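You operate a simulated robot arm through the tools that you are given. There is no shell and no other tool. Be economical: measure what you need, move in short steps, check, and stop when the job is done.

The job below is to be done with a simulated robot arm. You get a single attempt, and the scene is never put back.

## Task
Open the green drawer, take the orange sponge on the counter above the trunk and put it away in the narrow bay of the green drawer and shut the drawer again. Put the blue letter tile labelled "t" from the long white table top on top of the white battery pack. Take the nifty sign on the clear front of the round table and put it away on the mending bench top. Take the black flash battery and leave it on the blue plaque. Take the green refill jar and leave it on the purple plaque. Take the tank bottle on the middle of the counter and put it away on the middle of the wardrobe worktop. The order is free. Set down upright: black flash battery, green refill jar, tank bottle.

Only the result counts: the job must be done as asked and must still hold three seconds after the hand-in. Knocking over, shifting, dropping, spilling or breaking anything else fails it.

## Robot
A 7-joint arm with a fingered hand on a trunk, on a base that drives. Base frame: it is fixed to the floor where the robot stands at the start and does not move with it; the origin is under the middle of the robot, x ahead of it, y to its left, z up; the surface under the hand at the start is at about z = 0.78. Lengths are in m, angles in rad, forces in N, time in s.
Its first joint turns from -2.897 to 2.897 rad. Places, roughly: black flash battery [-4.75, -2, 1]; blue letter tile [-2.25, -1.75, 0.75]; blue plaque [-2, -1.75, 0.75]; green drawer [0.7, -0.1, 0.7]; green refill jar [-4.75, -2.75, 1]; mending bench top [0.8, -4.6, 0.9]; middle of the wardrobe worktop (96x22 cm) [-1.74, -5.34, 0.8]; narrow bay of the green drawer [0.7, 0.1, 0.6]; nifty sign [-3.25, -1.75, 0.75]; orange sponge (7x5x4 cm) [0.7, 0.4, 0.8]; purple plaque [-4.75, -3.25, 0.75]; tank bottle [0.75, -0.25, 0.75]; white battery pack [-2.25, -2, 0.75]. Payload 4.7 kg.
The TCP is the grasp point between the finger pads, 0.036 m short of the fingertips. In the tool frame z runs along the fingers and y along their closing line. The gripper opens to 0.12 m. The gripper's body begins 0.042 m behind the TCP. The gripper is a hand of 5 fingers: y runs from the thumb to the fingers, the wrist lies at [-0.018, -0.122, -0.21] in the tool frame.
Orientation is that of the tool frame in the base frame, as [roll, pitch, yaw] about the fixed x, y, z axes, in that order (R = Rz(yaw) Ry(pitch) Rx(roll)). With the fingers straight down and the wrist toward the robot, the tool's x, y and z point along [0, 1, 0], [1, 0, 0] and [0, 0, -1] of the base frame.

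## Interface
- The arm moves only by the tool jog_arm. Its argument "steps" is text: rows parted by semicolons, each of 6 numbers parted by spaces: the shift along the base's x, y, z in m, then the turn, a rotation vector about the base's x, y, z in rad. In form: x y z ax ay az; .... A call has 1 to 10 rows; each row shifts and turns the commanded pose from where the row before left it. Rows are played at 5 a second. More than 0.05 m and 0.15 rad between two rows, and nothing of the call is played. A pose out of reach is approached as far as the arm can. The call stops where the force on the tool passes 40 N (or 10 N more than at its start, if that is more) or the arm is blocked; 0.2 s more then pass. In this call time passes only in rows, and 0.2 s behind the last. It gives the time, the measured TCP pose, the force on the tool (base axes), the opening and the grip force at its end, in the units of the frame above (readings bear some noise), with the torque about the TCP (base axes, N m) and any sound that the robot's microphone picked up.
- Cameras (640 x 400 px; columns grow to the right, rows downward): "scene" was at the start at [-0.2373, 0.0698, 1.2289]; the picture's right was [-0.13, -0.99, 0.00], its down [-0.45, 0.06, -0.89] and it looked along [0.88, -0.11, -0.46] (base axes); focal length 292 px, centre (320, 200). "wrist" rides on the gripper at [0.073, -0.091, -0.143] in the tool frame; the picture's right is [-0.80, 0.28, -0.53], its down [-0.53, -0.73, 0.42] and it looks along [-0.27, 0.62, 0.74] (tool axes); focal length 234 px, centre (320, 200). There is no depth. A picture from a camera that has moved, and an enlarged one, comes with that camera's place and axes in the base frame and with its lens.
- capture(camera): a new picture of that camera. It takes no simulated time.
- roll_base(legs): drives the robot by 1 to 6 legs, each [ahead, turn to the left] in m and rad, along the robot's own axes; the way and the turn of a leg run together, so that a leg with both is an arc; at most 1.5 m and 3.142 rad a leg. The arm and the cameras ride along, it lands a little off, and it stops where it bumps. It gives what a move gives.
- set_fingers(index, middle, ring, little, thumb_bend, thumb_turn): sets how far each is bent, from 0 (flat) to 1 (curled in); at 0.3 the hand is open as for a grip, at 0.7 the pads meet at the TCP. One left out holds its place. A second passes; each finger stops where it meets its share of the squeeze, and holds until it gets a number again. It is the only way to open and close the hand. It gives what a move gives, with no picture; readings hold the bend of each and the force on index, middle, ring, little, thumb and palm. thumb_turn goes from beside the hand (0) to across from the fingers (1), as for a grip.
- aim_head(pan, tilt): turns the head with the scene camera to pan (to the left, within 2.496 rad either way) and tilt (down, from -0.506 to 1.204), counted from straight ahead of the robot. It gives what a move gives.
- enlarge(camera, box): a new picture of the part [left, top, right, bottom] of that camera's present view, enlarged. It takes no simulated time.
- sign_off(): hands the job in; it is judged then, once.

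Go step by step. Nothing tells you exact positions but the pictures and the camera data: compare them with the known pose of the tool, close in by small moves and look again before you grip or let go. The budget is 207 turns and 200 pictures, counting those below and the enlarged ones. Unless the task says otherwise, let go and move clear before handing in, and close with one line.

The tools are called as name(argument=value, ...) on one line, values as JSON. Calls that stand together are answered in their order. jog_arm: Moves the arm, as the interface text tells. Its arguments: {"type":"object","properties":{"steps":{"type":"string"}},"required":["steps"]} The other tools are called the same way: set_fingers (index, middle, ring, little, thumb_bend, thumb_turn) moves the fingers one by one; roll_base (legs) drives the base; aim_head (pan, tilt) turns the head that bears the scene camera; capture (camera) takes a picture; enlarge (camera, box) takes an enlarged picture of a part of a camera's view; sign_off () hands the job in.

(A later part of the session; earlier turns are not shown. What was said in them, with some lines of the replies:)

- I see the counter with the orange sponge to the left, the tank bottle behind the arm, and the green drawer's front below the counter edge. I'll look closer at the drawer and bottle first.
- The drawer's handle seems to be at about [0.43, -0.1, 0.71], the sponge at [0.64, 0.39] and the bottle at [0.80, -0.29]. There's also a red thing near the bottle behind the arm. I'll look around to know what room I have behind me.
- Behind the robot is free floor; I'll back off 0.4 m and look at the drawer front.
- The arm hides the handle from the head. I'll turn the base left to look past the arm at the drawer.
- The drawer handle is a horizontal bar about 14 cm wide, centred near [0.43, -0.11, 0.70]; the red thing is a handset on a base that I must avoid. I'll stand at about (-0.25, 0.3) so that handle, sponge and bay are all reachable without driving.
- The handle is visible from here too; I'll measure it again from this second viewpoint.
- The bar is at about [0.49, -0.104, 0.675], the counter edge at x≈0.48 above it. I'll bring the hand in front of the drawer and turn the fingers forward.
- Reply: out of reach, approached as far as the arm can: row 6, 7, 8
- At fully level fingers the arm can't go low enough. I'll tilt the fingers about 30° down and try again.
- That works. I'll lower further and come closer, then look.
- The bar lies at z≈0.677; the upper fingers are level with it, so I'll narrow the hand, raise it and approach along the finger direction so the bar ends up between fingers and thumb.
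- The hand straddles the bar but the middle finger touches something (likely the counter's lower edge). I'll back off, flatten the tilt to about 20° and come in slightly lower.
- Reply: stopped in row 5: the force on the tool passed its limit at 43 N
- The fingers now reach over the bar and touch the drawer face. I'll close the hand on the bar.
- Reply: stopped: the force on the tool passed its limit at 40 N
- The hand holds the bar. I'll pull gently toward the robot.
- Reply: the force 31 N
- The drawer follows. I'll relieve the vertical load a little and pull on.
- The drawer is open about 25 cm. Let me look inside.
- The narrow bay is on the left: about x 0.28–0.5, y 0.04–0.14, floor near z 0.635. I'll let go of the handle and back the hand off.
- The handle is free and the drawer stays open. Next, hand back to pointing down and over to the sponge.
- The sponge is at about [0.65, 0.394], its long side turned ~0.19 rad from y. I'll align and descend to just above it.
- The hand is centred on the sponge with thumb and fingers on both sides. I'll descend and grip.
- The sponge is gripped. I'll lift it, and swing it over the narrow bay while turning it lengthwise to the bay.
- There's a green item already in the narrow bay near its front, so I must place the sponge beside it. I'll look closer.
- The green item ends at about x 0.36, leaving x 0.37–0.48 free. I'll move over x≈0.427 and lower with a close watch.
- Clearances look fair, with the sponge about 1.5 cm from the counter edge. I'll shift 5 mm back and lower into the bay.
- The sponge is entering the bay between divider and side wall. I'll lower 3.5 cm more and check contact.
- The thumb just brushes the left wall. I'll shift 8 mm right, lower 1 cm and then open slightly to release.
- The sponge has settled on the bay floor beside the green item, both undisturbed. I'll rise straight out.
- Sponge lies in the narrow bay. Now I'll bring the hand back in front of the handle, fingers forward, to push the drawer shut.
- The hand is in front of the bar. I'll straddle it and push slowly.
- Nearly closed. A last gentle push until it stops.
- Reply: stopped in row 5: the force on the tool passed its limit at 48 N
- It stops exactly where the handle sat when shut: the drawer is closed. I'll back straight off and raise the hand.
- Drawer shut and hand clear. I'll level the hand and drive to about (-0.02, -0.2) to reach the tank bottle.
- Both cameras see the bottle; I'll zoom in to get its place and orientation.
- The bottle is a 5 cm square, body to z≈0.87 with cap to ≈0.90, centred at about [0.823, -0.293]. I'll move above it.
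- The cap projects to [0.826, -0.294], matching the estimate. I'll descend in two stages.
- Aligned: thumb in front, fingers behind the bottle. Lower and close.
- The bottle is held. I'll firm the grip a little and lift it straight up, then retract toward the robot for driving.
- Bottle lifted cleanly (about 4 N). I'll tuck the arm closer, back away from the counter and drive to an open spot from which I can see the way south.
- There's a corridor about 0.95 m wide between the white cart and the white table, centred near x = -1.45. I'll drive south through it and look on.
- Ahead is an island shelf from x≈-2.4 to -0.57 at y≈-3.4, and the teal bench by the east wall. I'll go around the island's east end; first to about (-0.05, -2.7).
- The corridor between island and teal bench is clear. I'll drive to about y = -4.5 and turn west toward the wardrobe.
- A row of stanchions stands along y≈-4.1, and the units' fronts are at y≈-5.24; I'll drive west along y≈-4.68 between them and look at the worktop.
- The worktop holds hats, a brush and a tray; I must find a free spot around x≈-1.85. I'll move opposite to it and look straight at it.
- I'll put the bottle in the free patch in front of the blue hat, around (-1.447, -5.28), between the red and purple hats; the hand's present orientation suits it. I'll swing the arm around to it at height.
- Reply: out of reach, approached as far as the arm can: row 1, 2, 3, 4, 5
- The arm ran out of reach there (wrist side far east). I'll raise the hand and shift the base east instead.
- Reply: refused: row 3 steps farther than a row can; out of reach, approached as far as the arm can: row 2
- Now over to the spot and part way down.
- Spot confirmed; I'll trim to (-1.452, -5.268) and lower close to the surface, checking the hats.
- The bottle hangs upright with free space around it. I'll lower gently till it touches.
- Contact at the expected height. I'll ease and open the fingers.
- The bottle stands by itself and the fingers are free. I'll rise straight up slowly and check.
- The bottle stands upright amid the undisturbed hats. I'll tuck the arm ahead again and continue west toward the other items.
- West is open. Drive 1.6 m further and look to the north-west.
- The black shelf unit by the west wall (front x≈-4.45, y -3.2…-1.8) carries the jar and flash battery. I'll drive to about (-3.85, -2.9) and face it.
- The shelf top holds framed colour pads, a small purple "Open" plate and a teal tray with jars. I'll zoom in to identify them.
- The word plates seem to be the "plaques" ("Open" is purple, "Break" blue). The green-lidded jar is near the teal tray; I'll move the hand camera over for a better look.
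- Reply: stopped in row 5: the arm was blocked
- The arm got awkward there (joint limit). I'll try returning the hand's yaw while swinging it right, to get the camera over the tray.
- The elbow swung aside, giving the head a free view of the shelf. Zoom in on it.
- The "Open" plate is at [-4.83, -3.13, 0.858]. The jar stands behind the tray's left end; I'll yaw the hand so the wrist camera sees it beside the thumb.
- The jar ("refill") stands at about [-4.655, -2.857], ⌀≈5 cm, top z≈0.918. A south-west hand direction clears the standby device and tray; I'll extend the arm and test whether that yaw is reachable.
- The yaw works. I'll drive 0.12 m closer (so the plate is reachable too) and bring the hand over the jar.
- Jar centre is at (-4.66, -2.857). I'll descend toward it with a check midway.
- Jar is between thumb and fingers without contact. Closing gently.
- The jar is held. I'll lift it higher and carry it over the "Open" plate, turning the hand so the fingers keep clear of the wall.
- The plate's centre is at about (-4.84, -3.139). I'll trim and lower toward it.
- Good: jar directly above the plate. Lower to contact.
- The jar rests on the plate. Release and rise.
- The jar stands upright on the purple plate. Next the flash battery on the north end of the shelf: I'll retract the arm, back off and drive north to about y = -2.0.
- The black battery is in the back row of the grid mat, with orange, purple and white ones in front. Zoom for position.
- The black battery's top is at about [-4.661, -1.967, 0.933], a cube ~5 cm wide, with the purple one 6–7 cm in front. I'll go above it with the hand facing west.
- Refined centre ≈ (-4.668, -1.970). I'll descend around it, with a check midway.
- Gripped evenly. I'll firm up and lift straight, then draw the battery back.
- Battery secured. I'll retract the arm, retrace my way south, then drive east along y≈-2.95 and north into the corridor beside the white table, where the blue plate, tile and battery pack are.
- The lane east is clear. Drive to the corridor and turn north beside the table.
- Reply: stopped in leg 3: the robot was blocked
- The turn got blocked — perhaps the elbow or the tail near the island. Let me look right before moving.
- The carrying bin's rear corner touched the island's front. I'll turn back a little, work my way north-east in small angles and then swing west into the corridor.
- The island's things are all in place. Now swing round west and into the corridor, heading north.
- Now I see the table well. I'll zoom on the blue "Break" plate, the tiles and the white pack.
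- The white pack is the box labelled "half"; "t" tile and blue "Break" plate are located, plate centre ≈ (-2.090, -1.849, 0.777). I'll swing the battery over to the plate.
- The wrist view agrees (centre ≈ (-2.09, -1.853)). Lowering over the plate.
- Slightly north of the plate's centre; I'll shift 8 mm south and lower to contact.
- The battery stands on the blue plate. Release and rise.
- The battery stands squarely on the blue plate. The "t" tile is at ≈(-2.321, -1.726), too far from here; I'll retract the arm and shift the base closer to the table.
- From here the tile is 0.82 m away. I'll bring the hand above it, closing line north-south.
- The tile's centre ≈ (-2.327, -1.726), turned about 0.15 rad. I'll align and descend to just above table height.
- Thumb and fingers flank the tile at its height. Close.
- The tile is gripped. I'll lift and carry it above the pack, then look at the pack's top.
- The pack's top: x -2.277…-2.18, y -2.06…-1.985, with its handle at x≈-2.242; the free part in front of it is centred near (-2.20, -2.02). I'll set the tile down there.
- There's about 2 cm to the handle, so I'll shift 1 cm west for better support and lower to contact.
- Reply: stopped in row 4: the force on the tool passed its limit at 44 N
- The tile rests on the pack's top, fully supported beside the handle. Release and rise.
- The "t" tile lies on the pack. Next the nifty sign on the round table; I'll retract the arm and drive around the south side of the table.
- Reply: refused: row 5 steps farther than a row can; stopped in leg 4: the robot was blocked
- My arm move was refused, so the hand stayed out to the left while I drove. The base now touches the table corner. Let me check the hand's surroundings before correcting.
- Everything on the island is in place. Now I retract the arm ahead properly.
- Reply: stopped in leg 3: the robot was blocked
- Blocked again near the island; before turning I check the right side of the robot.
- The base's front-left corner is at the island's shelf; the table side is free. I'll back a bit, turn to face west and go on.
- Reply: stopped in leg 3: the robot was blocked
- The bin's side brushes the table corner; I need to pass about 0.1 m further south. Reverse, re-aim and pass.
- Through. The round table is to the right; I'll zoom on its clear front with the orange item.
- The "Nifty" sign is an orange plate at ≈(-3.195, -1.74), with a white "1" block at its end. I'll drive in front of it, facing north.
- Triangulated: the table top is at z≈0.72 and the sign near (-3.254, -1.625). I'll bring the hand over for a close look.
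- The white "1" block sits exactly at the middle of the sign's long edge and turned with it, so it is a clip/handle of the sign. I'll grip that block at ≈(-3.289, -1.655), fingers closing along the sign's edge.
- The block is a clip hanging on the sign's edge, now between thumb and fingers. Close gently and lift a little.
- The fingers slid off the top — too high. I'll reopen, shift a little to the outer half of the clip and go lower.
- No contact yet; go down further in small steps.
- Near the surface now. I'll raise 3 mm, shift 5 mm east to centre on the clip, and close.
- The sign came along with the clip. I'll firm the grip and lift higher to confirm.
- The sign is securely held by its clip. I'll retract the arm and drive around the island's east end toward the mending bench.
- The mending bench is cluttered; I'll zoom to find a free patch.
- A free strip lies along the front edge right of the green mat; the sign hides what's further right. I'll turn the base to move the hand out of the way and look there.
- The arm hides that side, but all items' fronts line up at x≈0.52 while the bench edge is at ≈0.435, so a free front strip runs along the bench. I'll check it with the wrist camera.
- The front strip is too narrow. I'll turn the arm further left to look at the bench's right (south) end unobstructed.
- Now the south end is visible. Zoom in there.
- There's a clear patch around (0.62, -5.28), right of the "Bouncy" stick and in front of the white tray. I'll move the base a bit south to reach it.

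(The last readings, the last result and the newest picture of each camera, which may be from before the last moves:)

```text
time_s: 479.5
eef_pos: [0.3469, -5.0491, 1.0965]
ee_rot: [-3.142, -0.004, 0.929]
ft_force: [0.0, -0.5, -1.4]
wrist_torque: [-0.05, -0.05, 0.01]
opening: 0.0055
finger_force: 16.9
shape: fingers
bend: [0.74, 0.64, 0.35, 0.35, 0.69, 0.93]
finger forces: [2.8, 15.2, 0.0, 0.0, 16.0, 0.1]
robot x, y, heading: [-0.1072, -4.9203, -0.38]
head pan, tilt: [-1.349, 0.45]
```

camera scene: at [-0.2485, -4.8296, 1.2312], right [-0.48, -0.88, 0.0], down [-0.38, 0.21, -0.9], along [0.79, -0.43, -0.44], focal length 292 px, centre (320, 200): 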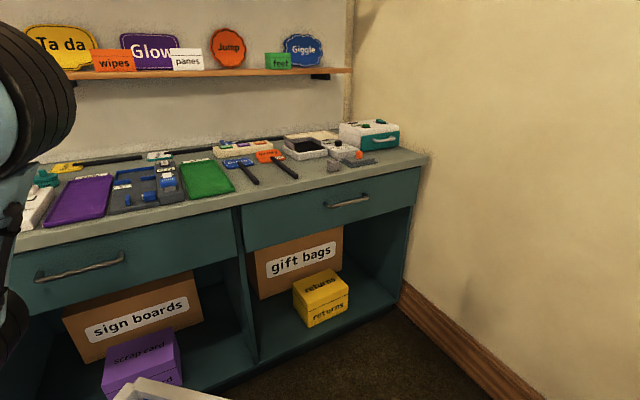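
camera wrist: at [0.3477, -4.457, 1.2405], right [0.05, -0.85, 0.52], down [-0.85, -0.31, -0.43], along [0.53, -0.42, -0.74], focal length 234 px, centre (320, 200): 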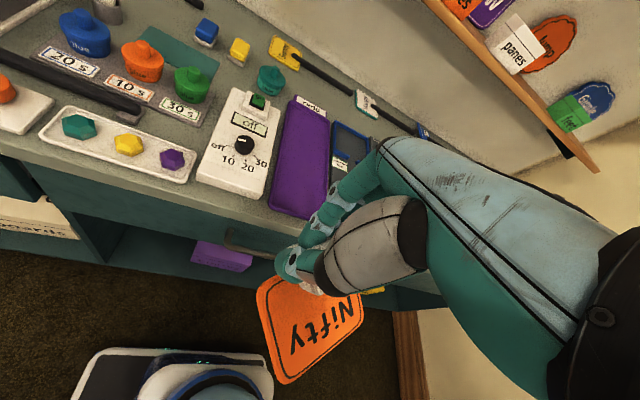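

A larger free patch is at the bench's right end around (0.545, -5.60), south of the orange-knob device. I'll carry the sign there and check with the wrist camera.

jog_arm(steps="0.02 -0.045 0 0 0 0.03; 0.02 -0.045 0 0 0 0.03; 0.02 -0.045 0 0 0 0.03; 0.02 -0.045 0 0 0 0.03; 0.02 -0.045 0 0 0 0.03; 0.02 -0.045 0 0 0 0.03; 0.02 -0.045 0 0 0 0.03; 0.02 -0.045 0 0 0 0.03; 0.02 -0.045 0 0 0 0.03; 0.02 -0.045 0 0 0 0")

capture(camera="wrist")

```text
time_s: 481.7
eef_pos: [0.5472, -5.4981, 1.0978]
ee_rot: [-3.142, -0.002, 1.2]
ft_force: [-0.9, 0.6, 0.5]
wrist_torque: [-0.05, 0.0, 0.0]
opening: 0.0051
finger_force: 17.5
shape: fingers
bend: [0.74, 0.64, 0.35, 0.35, 0.69, 0.93]
finger forces: [2.7, 15.1, 0.1, 0.0, 16.2, 0.0]
robot x, y, heading: [-0.1043, -4.9183, -0.373]
head pan, tilt: [-1.349, 0.45]
```

```text
16 pictures are left
camera wrist: at [0.4883, -5.3983, 1.2415], right [-0.03, -0.85, 0.52], down [-0.88, -0.23, -0.43], along [0.48, -0.47, -0.74], focal length 234 px, centre (320, 200)
```

wrist: 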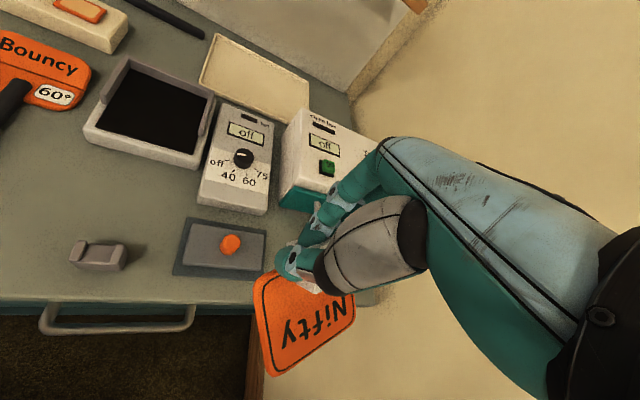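

This view shows a clear patch x 0.52–0.675, y -5.525…-5.75. I'll set the sign at centre ≈(0.58, -5.63); first I bring the base 12 cm closer for reach.

jog_arm(steps="-0.045 -0.005 0 0 0 0; -0.045 -0.005 0 0 0 0; -0.03 -0.005 0 0 0 0")

roll_base(legs=[[0.12, 0]])

```text
time_s: 482.5
eef_pos: [0.4275, -5.5112, 1.0953]
ee_rot: [3.141, -0.003, 1.2]
ft_force: [0.3, 0.2, -0.7]
wrist_torque: [0.01, 0.02, 0.0]
opening: 0.0047
finger_force: 17.1
shape: fingers
bend: [0.74, 0.64, 0.35, 0.35, 0.69, 0.93]
finger forces: [2.7, 15.2, 0.0, 0.0, 16.3, 0.0]
robot x, y, heading: [-0.1029, -4.915, -0.377]
head pan, tilt: [-1.349, 0.45]
```

```text
time_s: 483.7
eef_pos: [0.5386, -5.5583, 1.0961]
ee_rot: [-3.141, -0.003, 1.198]
ft_force: [0.1, -0.3, -0.5]
wrist_torque: [0.02, -0.01, -0.01]
opening: 0.0048
finger_force: 16.9
shape: fingers
bend: [0.74, 0.64, 0.35, 0.35, 0.69, 0.93]
finger forces: [2.5, 15.2, 0.0, 0.1, 16.2, 0.0]
robot x, y, heading: [0.0075, -4.9634, -0.379]
head pan, tilt: [-1.349, 0.45]
```

jog_arm(steps="0.032 -0.008 -0.02 0 0 0; 0.031 -0.007 -0.03 0 0 0; 0 0 -0.03 0 0 0; 0 0 -0.03 0 0 0")

capture(camera="wrist")

aim_head(pan=-0.45, tilt=0.45)

capture(camera="scene")

```text
time_s: 484.7
eef_pos: [0.6021, -5.5731, 0.9863]
ee_rot: [-3.139, -0.001, 1.198]
ft_force: [-0.3, 0.3, 0.6]
wrist_torque: [-0.02, -0.01, -0.01]
opening: 0.0049
finger_force: 17.0
shape: fingers
bend: [0.74, 0.64, 0.35, 0.35, 0.69, 0.93]
finger forces: [2.5, 15.2, 0.1, 0.0, 16.3, 0.1]
robot x, y, heading: [0.0049, -4.9638, -0.376]
head pan, tilt: [-1.349, 0.45]
```

```text
15 pictures are left
camera wrist: at [0.544, -5.4727, 1.1302], right [-0.03, -0.85, 0.52], down [-0.88, -0.23, -0.43], along [0.48, -0.47, -0.74], focal length 234 px, centre (320, 200)
```

wrist: 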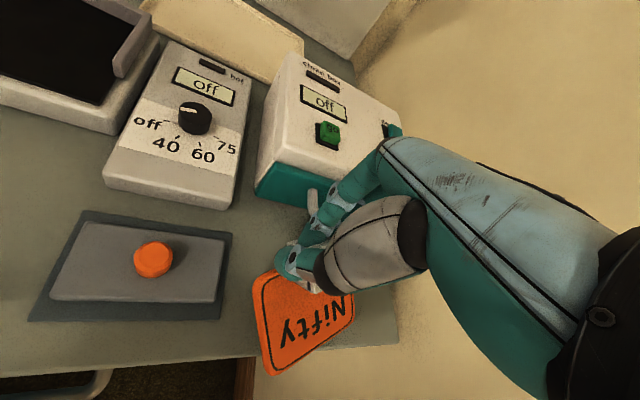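

```text
time_s: 485.9
eef_pos: [0.6016, -5.5729, 0.9867]
ee_rot: [-3.142, -0.002, 1.2]
ft_force: [-0.4, -0.5, -0.1]
wrist_torque: [-0.01, -0.01, -0.01]
opening: 0.0048
finger_force: 16.5
shape: fingers
bend: [0.74, 0.64, 0.35, 0.35, 0.69, 0.93]
finger forces: [2.5, 15.1, 0.1, 0.0, 16.2, 0.0]
robot x, y, heading: [0.0062, -4.9623, -0.38]
head pan, tilt: [-0.45, 0.45]
```

```text
14 pictures are left
camera scene: at [-0.2058, -4.8328, 1.2312], right [-0.74, -0.68, 0.0], down [-0.29, 0.32, -0.9], along [0.61, -0.66, -0.44], focal length 292 px, centre (320, 200)
```

scene: 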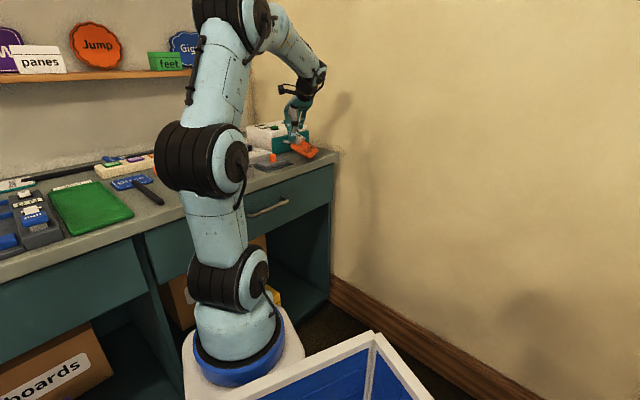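

The sign has turned about 45° in the grip; its centre is now under tool (-0.012, -0.027). With yaw 0.8 its long side runs along y and it fits well; target hand position (0.613, -5.625).

jog_arm(steps="0.004 -0.018 0 0 0 -0.14; 0.004 -0.018 0 0 0 -0.13; 0.003 -0.016 0 0 0 -0.13")

capture(camera="wrist")

```text
time_s: 486.7
eef_pos: [0.6139, -5.6243, 0.9854]
ee_rot: [3.14, -0.004, 0.797]
ft_force: [1.0, -0.6, -1.0]
wrist_torque: [-0.03, -0.05, -0.03]
opening: 0.0047
finger_force: 16.7
shape: fingers
bend: [0.74, 0.64, 0.35, 0.35, 0.69, 0.93]
finger forces: [2.5, 15.2, 0.0, 0.0, 16.3, 0.0]
robot x, y, heading: [0.0091, -4.962, -0.378]
head pan, tilt: [-0.45, 0.45]
```

```text
13 pictures are left
camera wrist: at [0.5989, -5.5101, 1.1299], right [-0.36, -0.77, 0.52], down [-0.89, 0.13, -0.43], along [0.26, -0.62, -0.74], focal length 234 px, centre (320, 200)
```

wrist: 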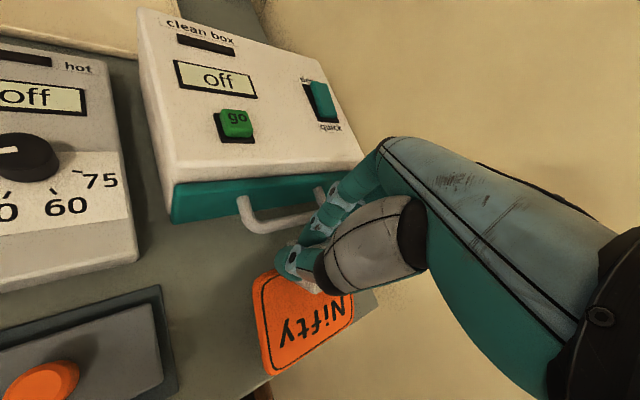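

A drawer handle on the "clean box" is close to the fingers, so I'll shift 11 mm toward the edge and lower stepwise.

jog_arm(steps="-0.011 0.002 -0.015 0 0 0; 0 0 -0.012 0 0 0; 0 0 -0.006 0 0 0; 0 0 -0.005 0 0 0; 0 0 -0.004 0 0 0; 0 0 -0.004 0 0 0")

```text
time_s: 488.1
eef_pos: [0.603, -5.6232, 0.94]
ee_rot: [-3.141, -0.004, 0.8]
ft_force: [0.3, -0.7, 2.1]
wrist_torque: [0.09, 0.24, 0.02]
opening: 0.0058
finger_force: 24.1
shape: fingers
bend: [0.74, 0.64, 0.35, 0.35, 0.69, 0.93]
finger forces: [14.1, 18.2, 0.0, 0.1, 16.2, 0.0]
robot x, y, heading: [0.0042, -4.9651, -0.382]
head pan, tilt: [-0.45, 0.45]
```

Contact begins at the expected height. Check the picture.

capture(camera="wrist")

enlarge(camera="scene", box=[240, 90, 360, 190])

```text
12 pictures are left
camera wrist: at [0.5878, -5.5077, 1.0843], right [-0.36, -0.77, 0.52], down [-0.9, 0.13, -0.43], along [0.26, -0.62, -0.74], focal length 234 px, centre (320, 200)
```

wrist: 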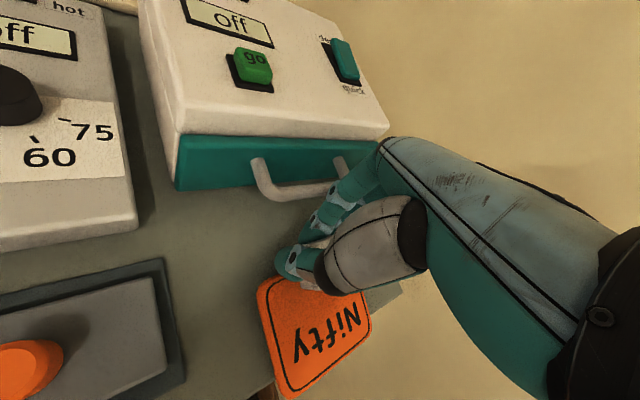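

```text
4.00 times, centred on (300, 140) of scene
camera zoom: at [-0.2058, -4.8326, 1.2312], right [-0.74, -0.68, 0.0], down [-0.29, 0.32, -0.9], along [0.61, -0.66, -0.44], focal length 1169 px, centre (400, 440)
```

zoom: 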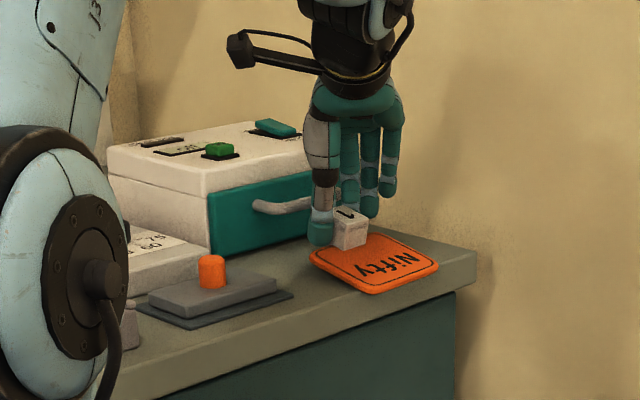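

The sign touches down, but its west side overhangs the bench edge a little. I'll lift slightly, shift 14 mm inward and lower again.

jog_arm(steps="0 0 0.006 0 0 0; 0.007 0 0 0 0 0; 0.007 0 0 0 0 0; 0 0 -0.004 0 0 0; 0 0 -0.003 0 0 0; 0 0 -0.002 0 0 0")

enlarge(camera="wrist", box=[200, 120, 440, 400])

```text
time_s: 489.5
eef_pos: [0.6161, -5.6239, 0.9385]
ee_rot: [3.141, -0.005, 0.799]
ft_force: [-1.2, -0.3, 3.8]
wrist_torque: [0.06, 0.25, 0.0]
opening: 0.006
finger_force: 27.0
shape: fingers
bend: [0.74, 0.64, 0.35, 0.35, 0.69, 0.93]
finger forces: [18.2, 18.8, 0.0, 0.0, 16.5, 0.1]
robot x, y, heading: [0.0117, -4.9639, -0.375]
head pan, tilt: [-0.45, 0.45]
```

```text
1.43 times, centred on (320, 260) of wrist
camera zoom: at [0.6018, -5.5081, 1.0815], right [-0.36, -0.77, 0.52], down [-0.9, 0.13, -0.43], along [0.26, -0.62, -0.74], focal length 334 px, centre (320, 114)
```

zoom: 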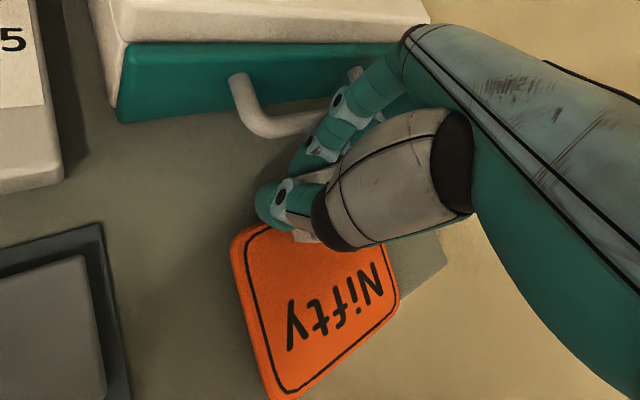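

Mostly on the bench now. Release by opening the thumb first, then the fingers slightly.

jog_arm(steps="0 0 -0.002 0 0 0")

set_fingers(thumb_bend=0.5, index=0.66, middle=0.62)

capture(camera="wrist")

```text
time_s: 489.9
eef_pos: [0.6163, -5.6241, 0.9368]
ee_rot: [-3.141, -0.003, 0.798]
ft_force: [-2.1, 0.3, 6.1]
wrist_torque: [0.04, 0.14, -0.04]
opening: 0.0062
finger_force: 28.4
shape: fingers
bend: [0.74, 0.64, 0.35, 0.35, 0.69, 0.93]
finger forces: [21.5, 19.1, 0.1, 0.0, 16.9, 0.1]
robot x, y, heading: [0.0077, -4.9605, -0.377]
head pan, tilt: [-0.45, 0.45]
```

```text
time_s: 490.9
eef_pos: [0.6165, -5.6237, 0.9344]
ee_rot: [-3.141, -0.004, 0.8]
ft_force: [-6.2, 0.0, -1.0]
wrist_torque: [0.0, 0.04, -0.06]
opening: 0.0336
finger_force: 2.8
shape: fingers
bend: [0.7, 0.62, 0.35, 0.35, 0.5, 0.97]
finger forces: [6.4, 0.0, 0.1, 0.0, 0.0, 0.0]
robot x, y, heading: [0.0091, -4.9604, -0.382]
head pan, tilt: [-0.45, 0.45]
```

```text
9 pictures are left
camera wrist: at [0.6014, -5.5082, 1.0793], right [-0.36, -0.77, 0.52], down [-0.9, 0.13, -0.43], along [0.26, -0.62, -0.74], focal length 234 px, centre (320, 200)
```

wrist: 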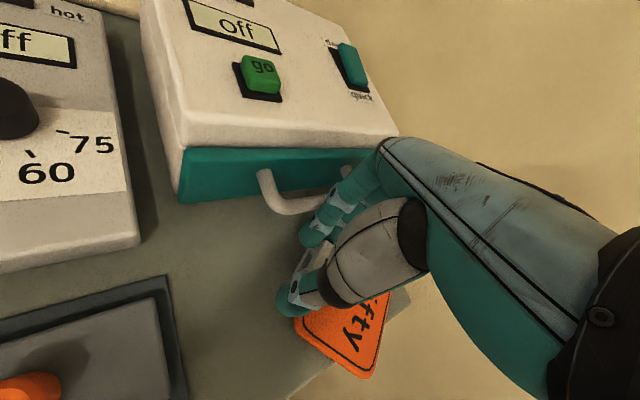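

The index finger is pressing on the clip from inside; I'll relax it back and lift straight up.

set_fingers(index=0.72, middle=0.56)

jog_arm(steps="0 0 0.006 0 0 0; 0 0 0.008 0 0 0")

capture(camera="wrist")

```text
time_s: 491.9
eef_pos: [0.6161, -5.6222, 0.9352]
ee_rot: [-3.141, -0.004, 0.799]
ft_force: [-8.3, 1.9, 1.9]
wrist_torque: [-0.08, -0.04, -0.3]
opening: 0.0278
finger_force: 4.2
shape: fingers
bend: [0.72, 0.6, 0.35, 0.35, 0.5, 0.97]
finger forces: [0.0, 8.5, 0.0, 0.0, 0.0, 0.1]
robot x, y, heading: [0.0054, -4.9587, -0.375]
head pan, tilt: [-0.45, 0.45]
```

```text
time_s: 492.5
eef_pos: [0.618, -5.623, 0.9498]
ee_rot: [3.141, -0.004, 0.803]
ft_force: [-1.5, 0.8, 1.5]
wrist_torque: [-0.02, 0.01, -0.11]
opening: 0.0279
finger_force: 0.7
shape: fingers
bend: [0.72, 0.57, 0.35, 0.35, 0.5, 0.97]
finger forces: [0.0, 2.2, 0.0, 0.0, 0.1, 0.0]
robot x, y, heading: [0.0044, -4.9625, -0.378]
head pan, tilt: [-0.45, 0.45]
```

```text
8 pictures are left
camera wrist: at [0.6023, -5.5078, 1.0935], right [-0.36, -0.77, 0.52], down [-0.9, 0.13, -0.43], along [0.26, -0.62, -0.74], focal length 234 px, centre (320, 200)
```

wrist: 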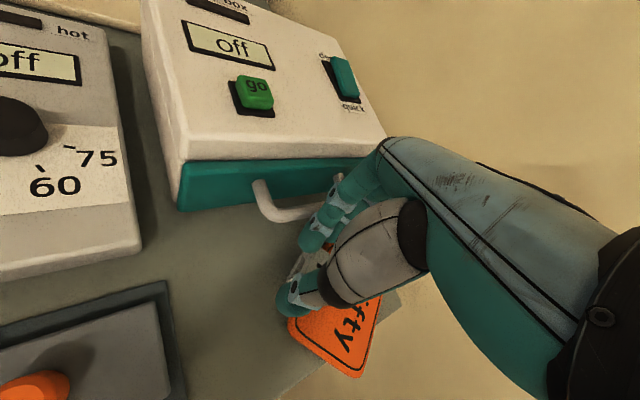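

set_fingers(middle=0.64, thumb_bend=0.42)

enlarge(camera="scene", box=[260, 100, 360, 183])

```text
time_s: 493.5
eef_pos: [0.6163, -5.6228, 0.9488]
ee_rot: [3.141, -0.004, 0.798]
ft_force: [0.9, -0.2, 0.1]
wrist_torque: [-0.02, -0.01, -0.01]
opening: 0.0398
finger_force: 0.5
shape: fingers
bend: [0.72, 0.64, 0.35, 0.35, 0.42, 0.97]
finger forces: [0.0, 0.2, 0.0, 0.1, 0.1, 0.0]
robot x, y, heading: [0.0069, -4.962, -0.38]
head pan, tilt: [-0.45, 0.45]
```

```text
4.82 times, centred on (310, 142) of scene
camera zoom: at [-0.2057, -4.8327, 1.2312], right [-0.74, -0.68, 0.0], down [-0.29, 0.32, -0.9], along [0.61, -0.66, -0.44], focal length 1408 px, centre (368, 482)
```

zoom: 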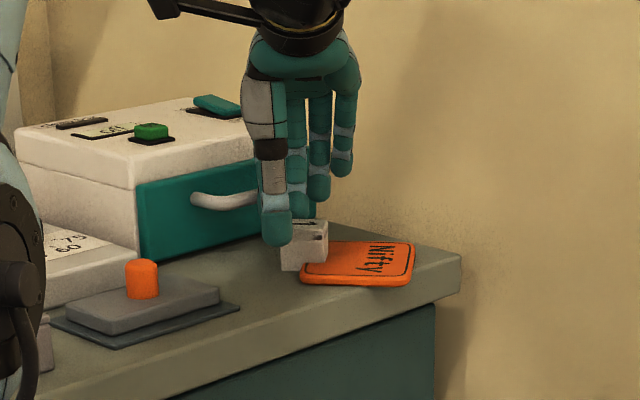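

The sign lies flat on the bench and the hand carries no load. Rise straight up.

jog_arm(steps="0 0 0.01 0 0 0; 0 0 0.015 0 0 0; 0 0 0.03 0 0 0; 0 0 0.04 0 0 0; -0.01 0 0.045 0 0 0; -0.03 0.02 0.02 0 0 0; -0.03 0.03 0 0 0 0")

enlarge(camera="scene", box=[260, 100, 360, 183])

capture(camera="wrist")

```text
time_s: 495.1
eef_pos: [0.546, -5.5732, 1.1079]
ee_rot: [-3.138, -0.004, 0.8]
ft_force: [-0.2, 0.0, -2.1]
wrist_torque: [0.07, 0.01, 0.0]
opening: 0.0397
finger_force: 0.0
shape: fingers
bend: [0.72, 0.64, 0.35, 0.35, 0.42, 0.97]
finger forces: [0.1, 0.0, 0.0, 0.1, 0.0, 0.0]
robot x, y, heading: [0.0066, -4.9596, -0.38]
head pan, tilt: [-0.45, 0.45]
```

```text
4.82 times, centred on (310, 142) of scene
camera zoom: at [-0.2055, -4.8329, 1.2312], right [-0.74, -0.68, 0.0], down [-0.29, 0.32, -0.9], along [0.61, -0.66, -0.44], focal length 1408 px, centre (368, 482)
```

zoom: 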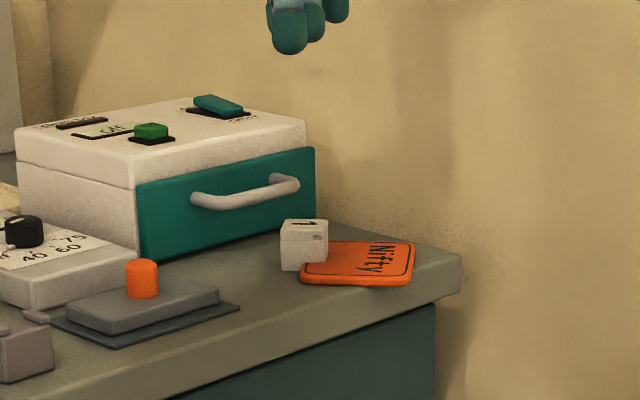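

```text
5 pictures are left
camera wrist: at [0.5319, -5.4583, 1.2534], right [-0.36, -0.77, 0.52], down [-0.9, 0.13, -0.42], along [0.26, -0.62, -0.74], focal length 234 px, centre (320, 200)
```

wrist: 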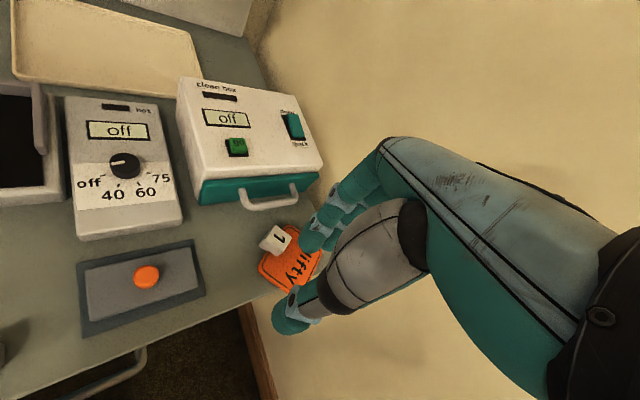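

All six jobs are done: the sign lies on the bench and the hand is well above it. I'll draw the arm back once more and then hand in.

jog_arm(steps="-0.03 0.03 0.01 0 0 0; -0.03 0.035 0 0 0 0; -0.03 0.035 0 0 0 0; -0.03 0.035 0 0 0 0")

enlarge(camera="scene", box=[240, 90, 360, 190])

```text
time_s: 496.1
eef_pos: [0.4252, -5.4381, 1.119]
ee_rot: [-3.139, -0.003, 0.799]
ft_force: [-0.3, -1.1, -1.4]
wrist_torque: [0.06, 0.02, 0.02]
opening: 0.0399
finger_force: 0.1
shape: fingers
bend: [0.72, 0.64, 0.35, 0.35, 0.42, 0.97]
finger forces: [0.0, 0.0, 0.0, 0.0, 0.0, 0.0]
robot x, y, heading: [0.005, -4.9609, -0.38]
head pan, tilt: [-0.45, 0.45]
```

```text
4.00 times, centred on (300, 140) of scene
camera zoom: at [-0.2055, -4.833, 1.2312], right [-0.74, -0.68, 0.0], down [-0.29, 0.32, -0.9], along [0.61, -0.66, -0.44], focal length 1169 px, centre (400, 440)
```

zoom: 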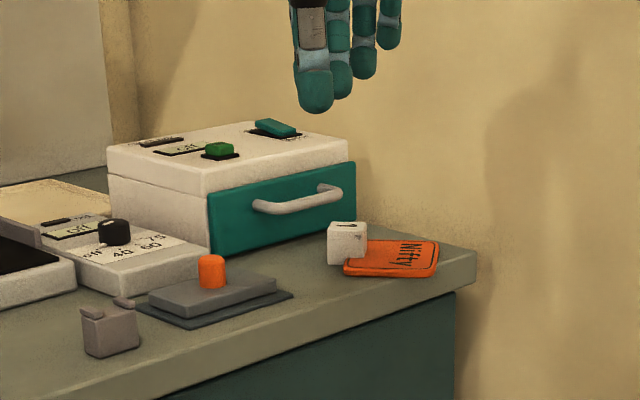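

The sign rests stably on the bench top and the hand is clear, so I hand in.

sign_off()

```text
The job is handed in.
```

All six items were placed as asked, the green drawer is shut and the job is handed in; two doubts are that the nifty sign's front corner sits right at the bench edge, and that the base bumped the island shelf and table corner while driving (nothing looked moved in the pictures).
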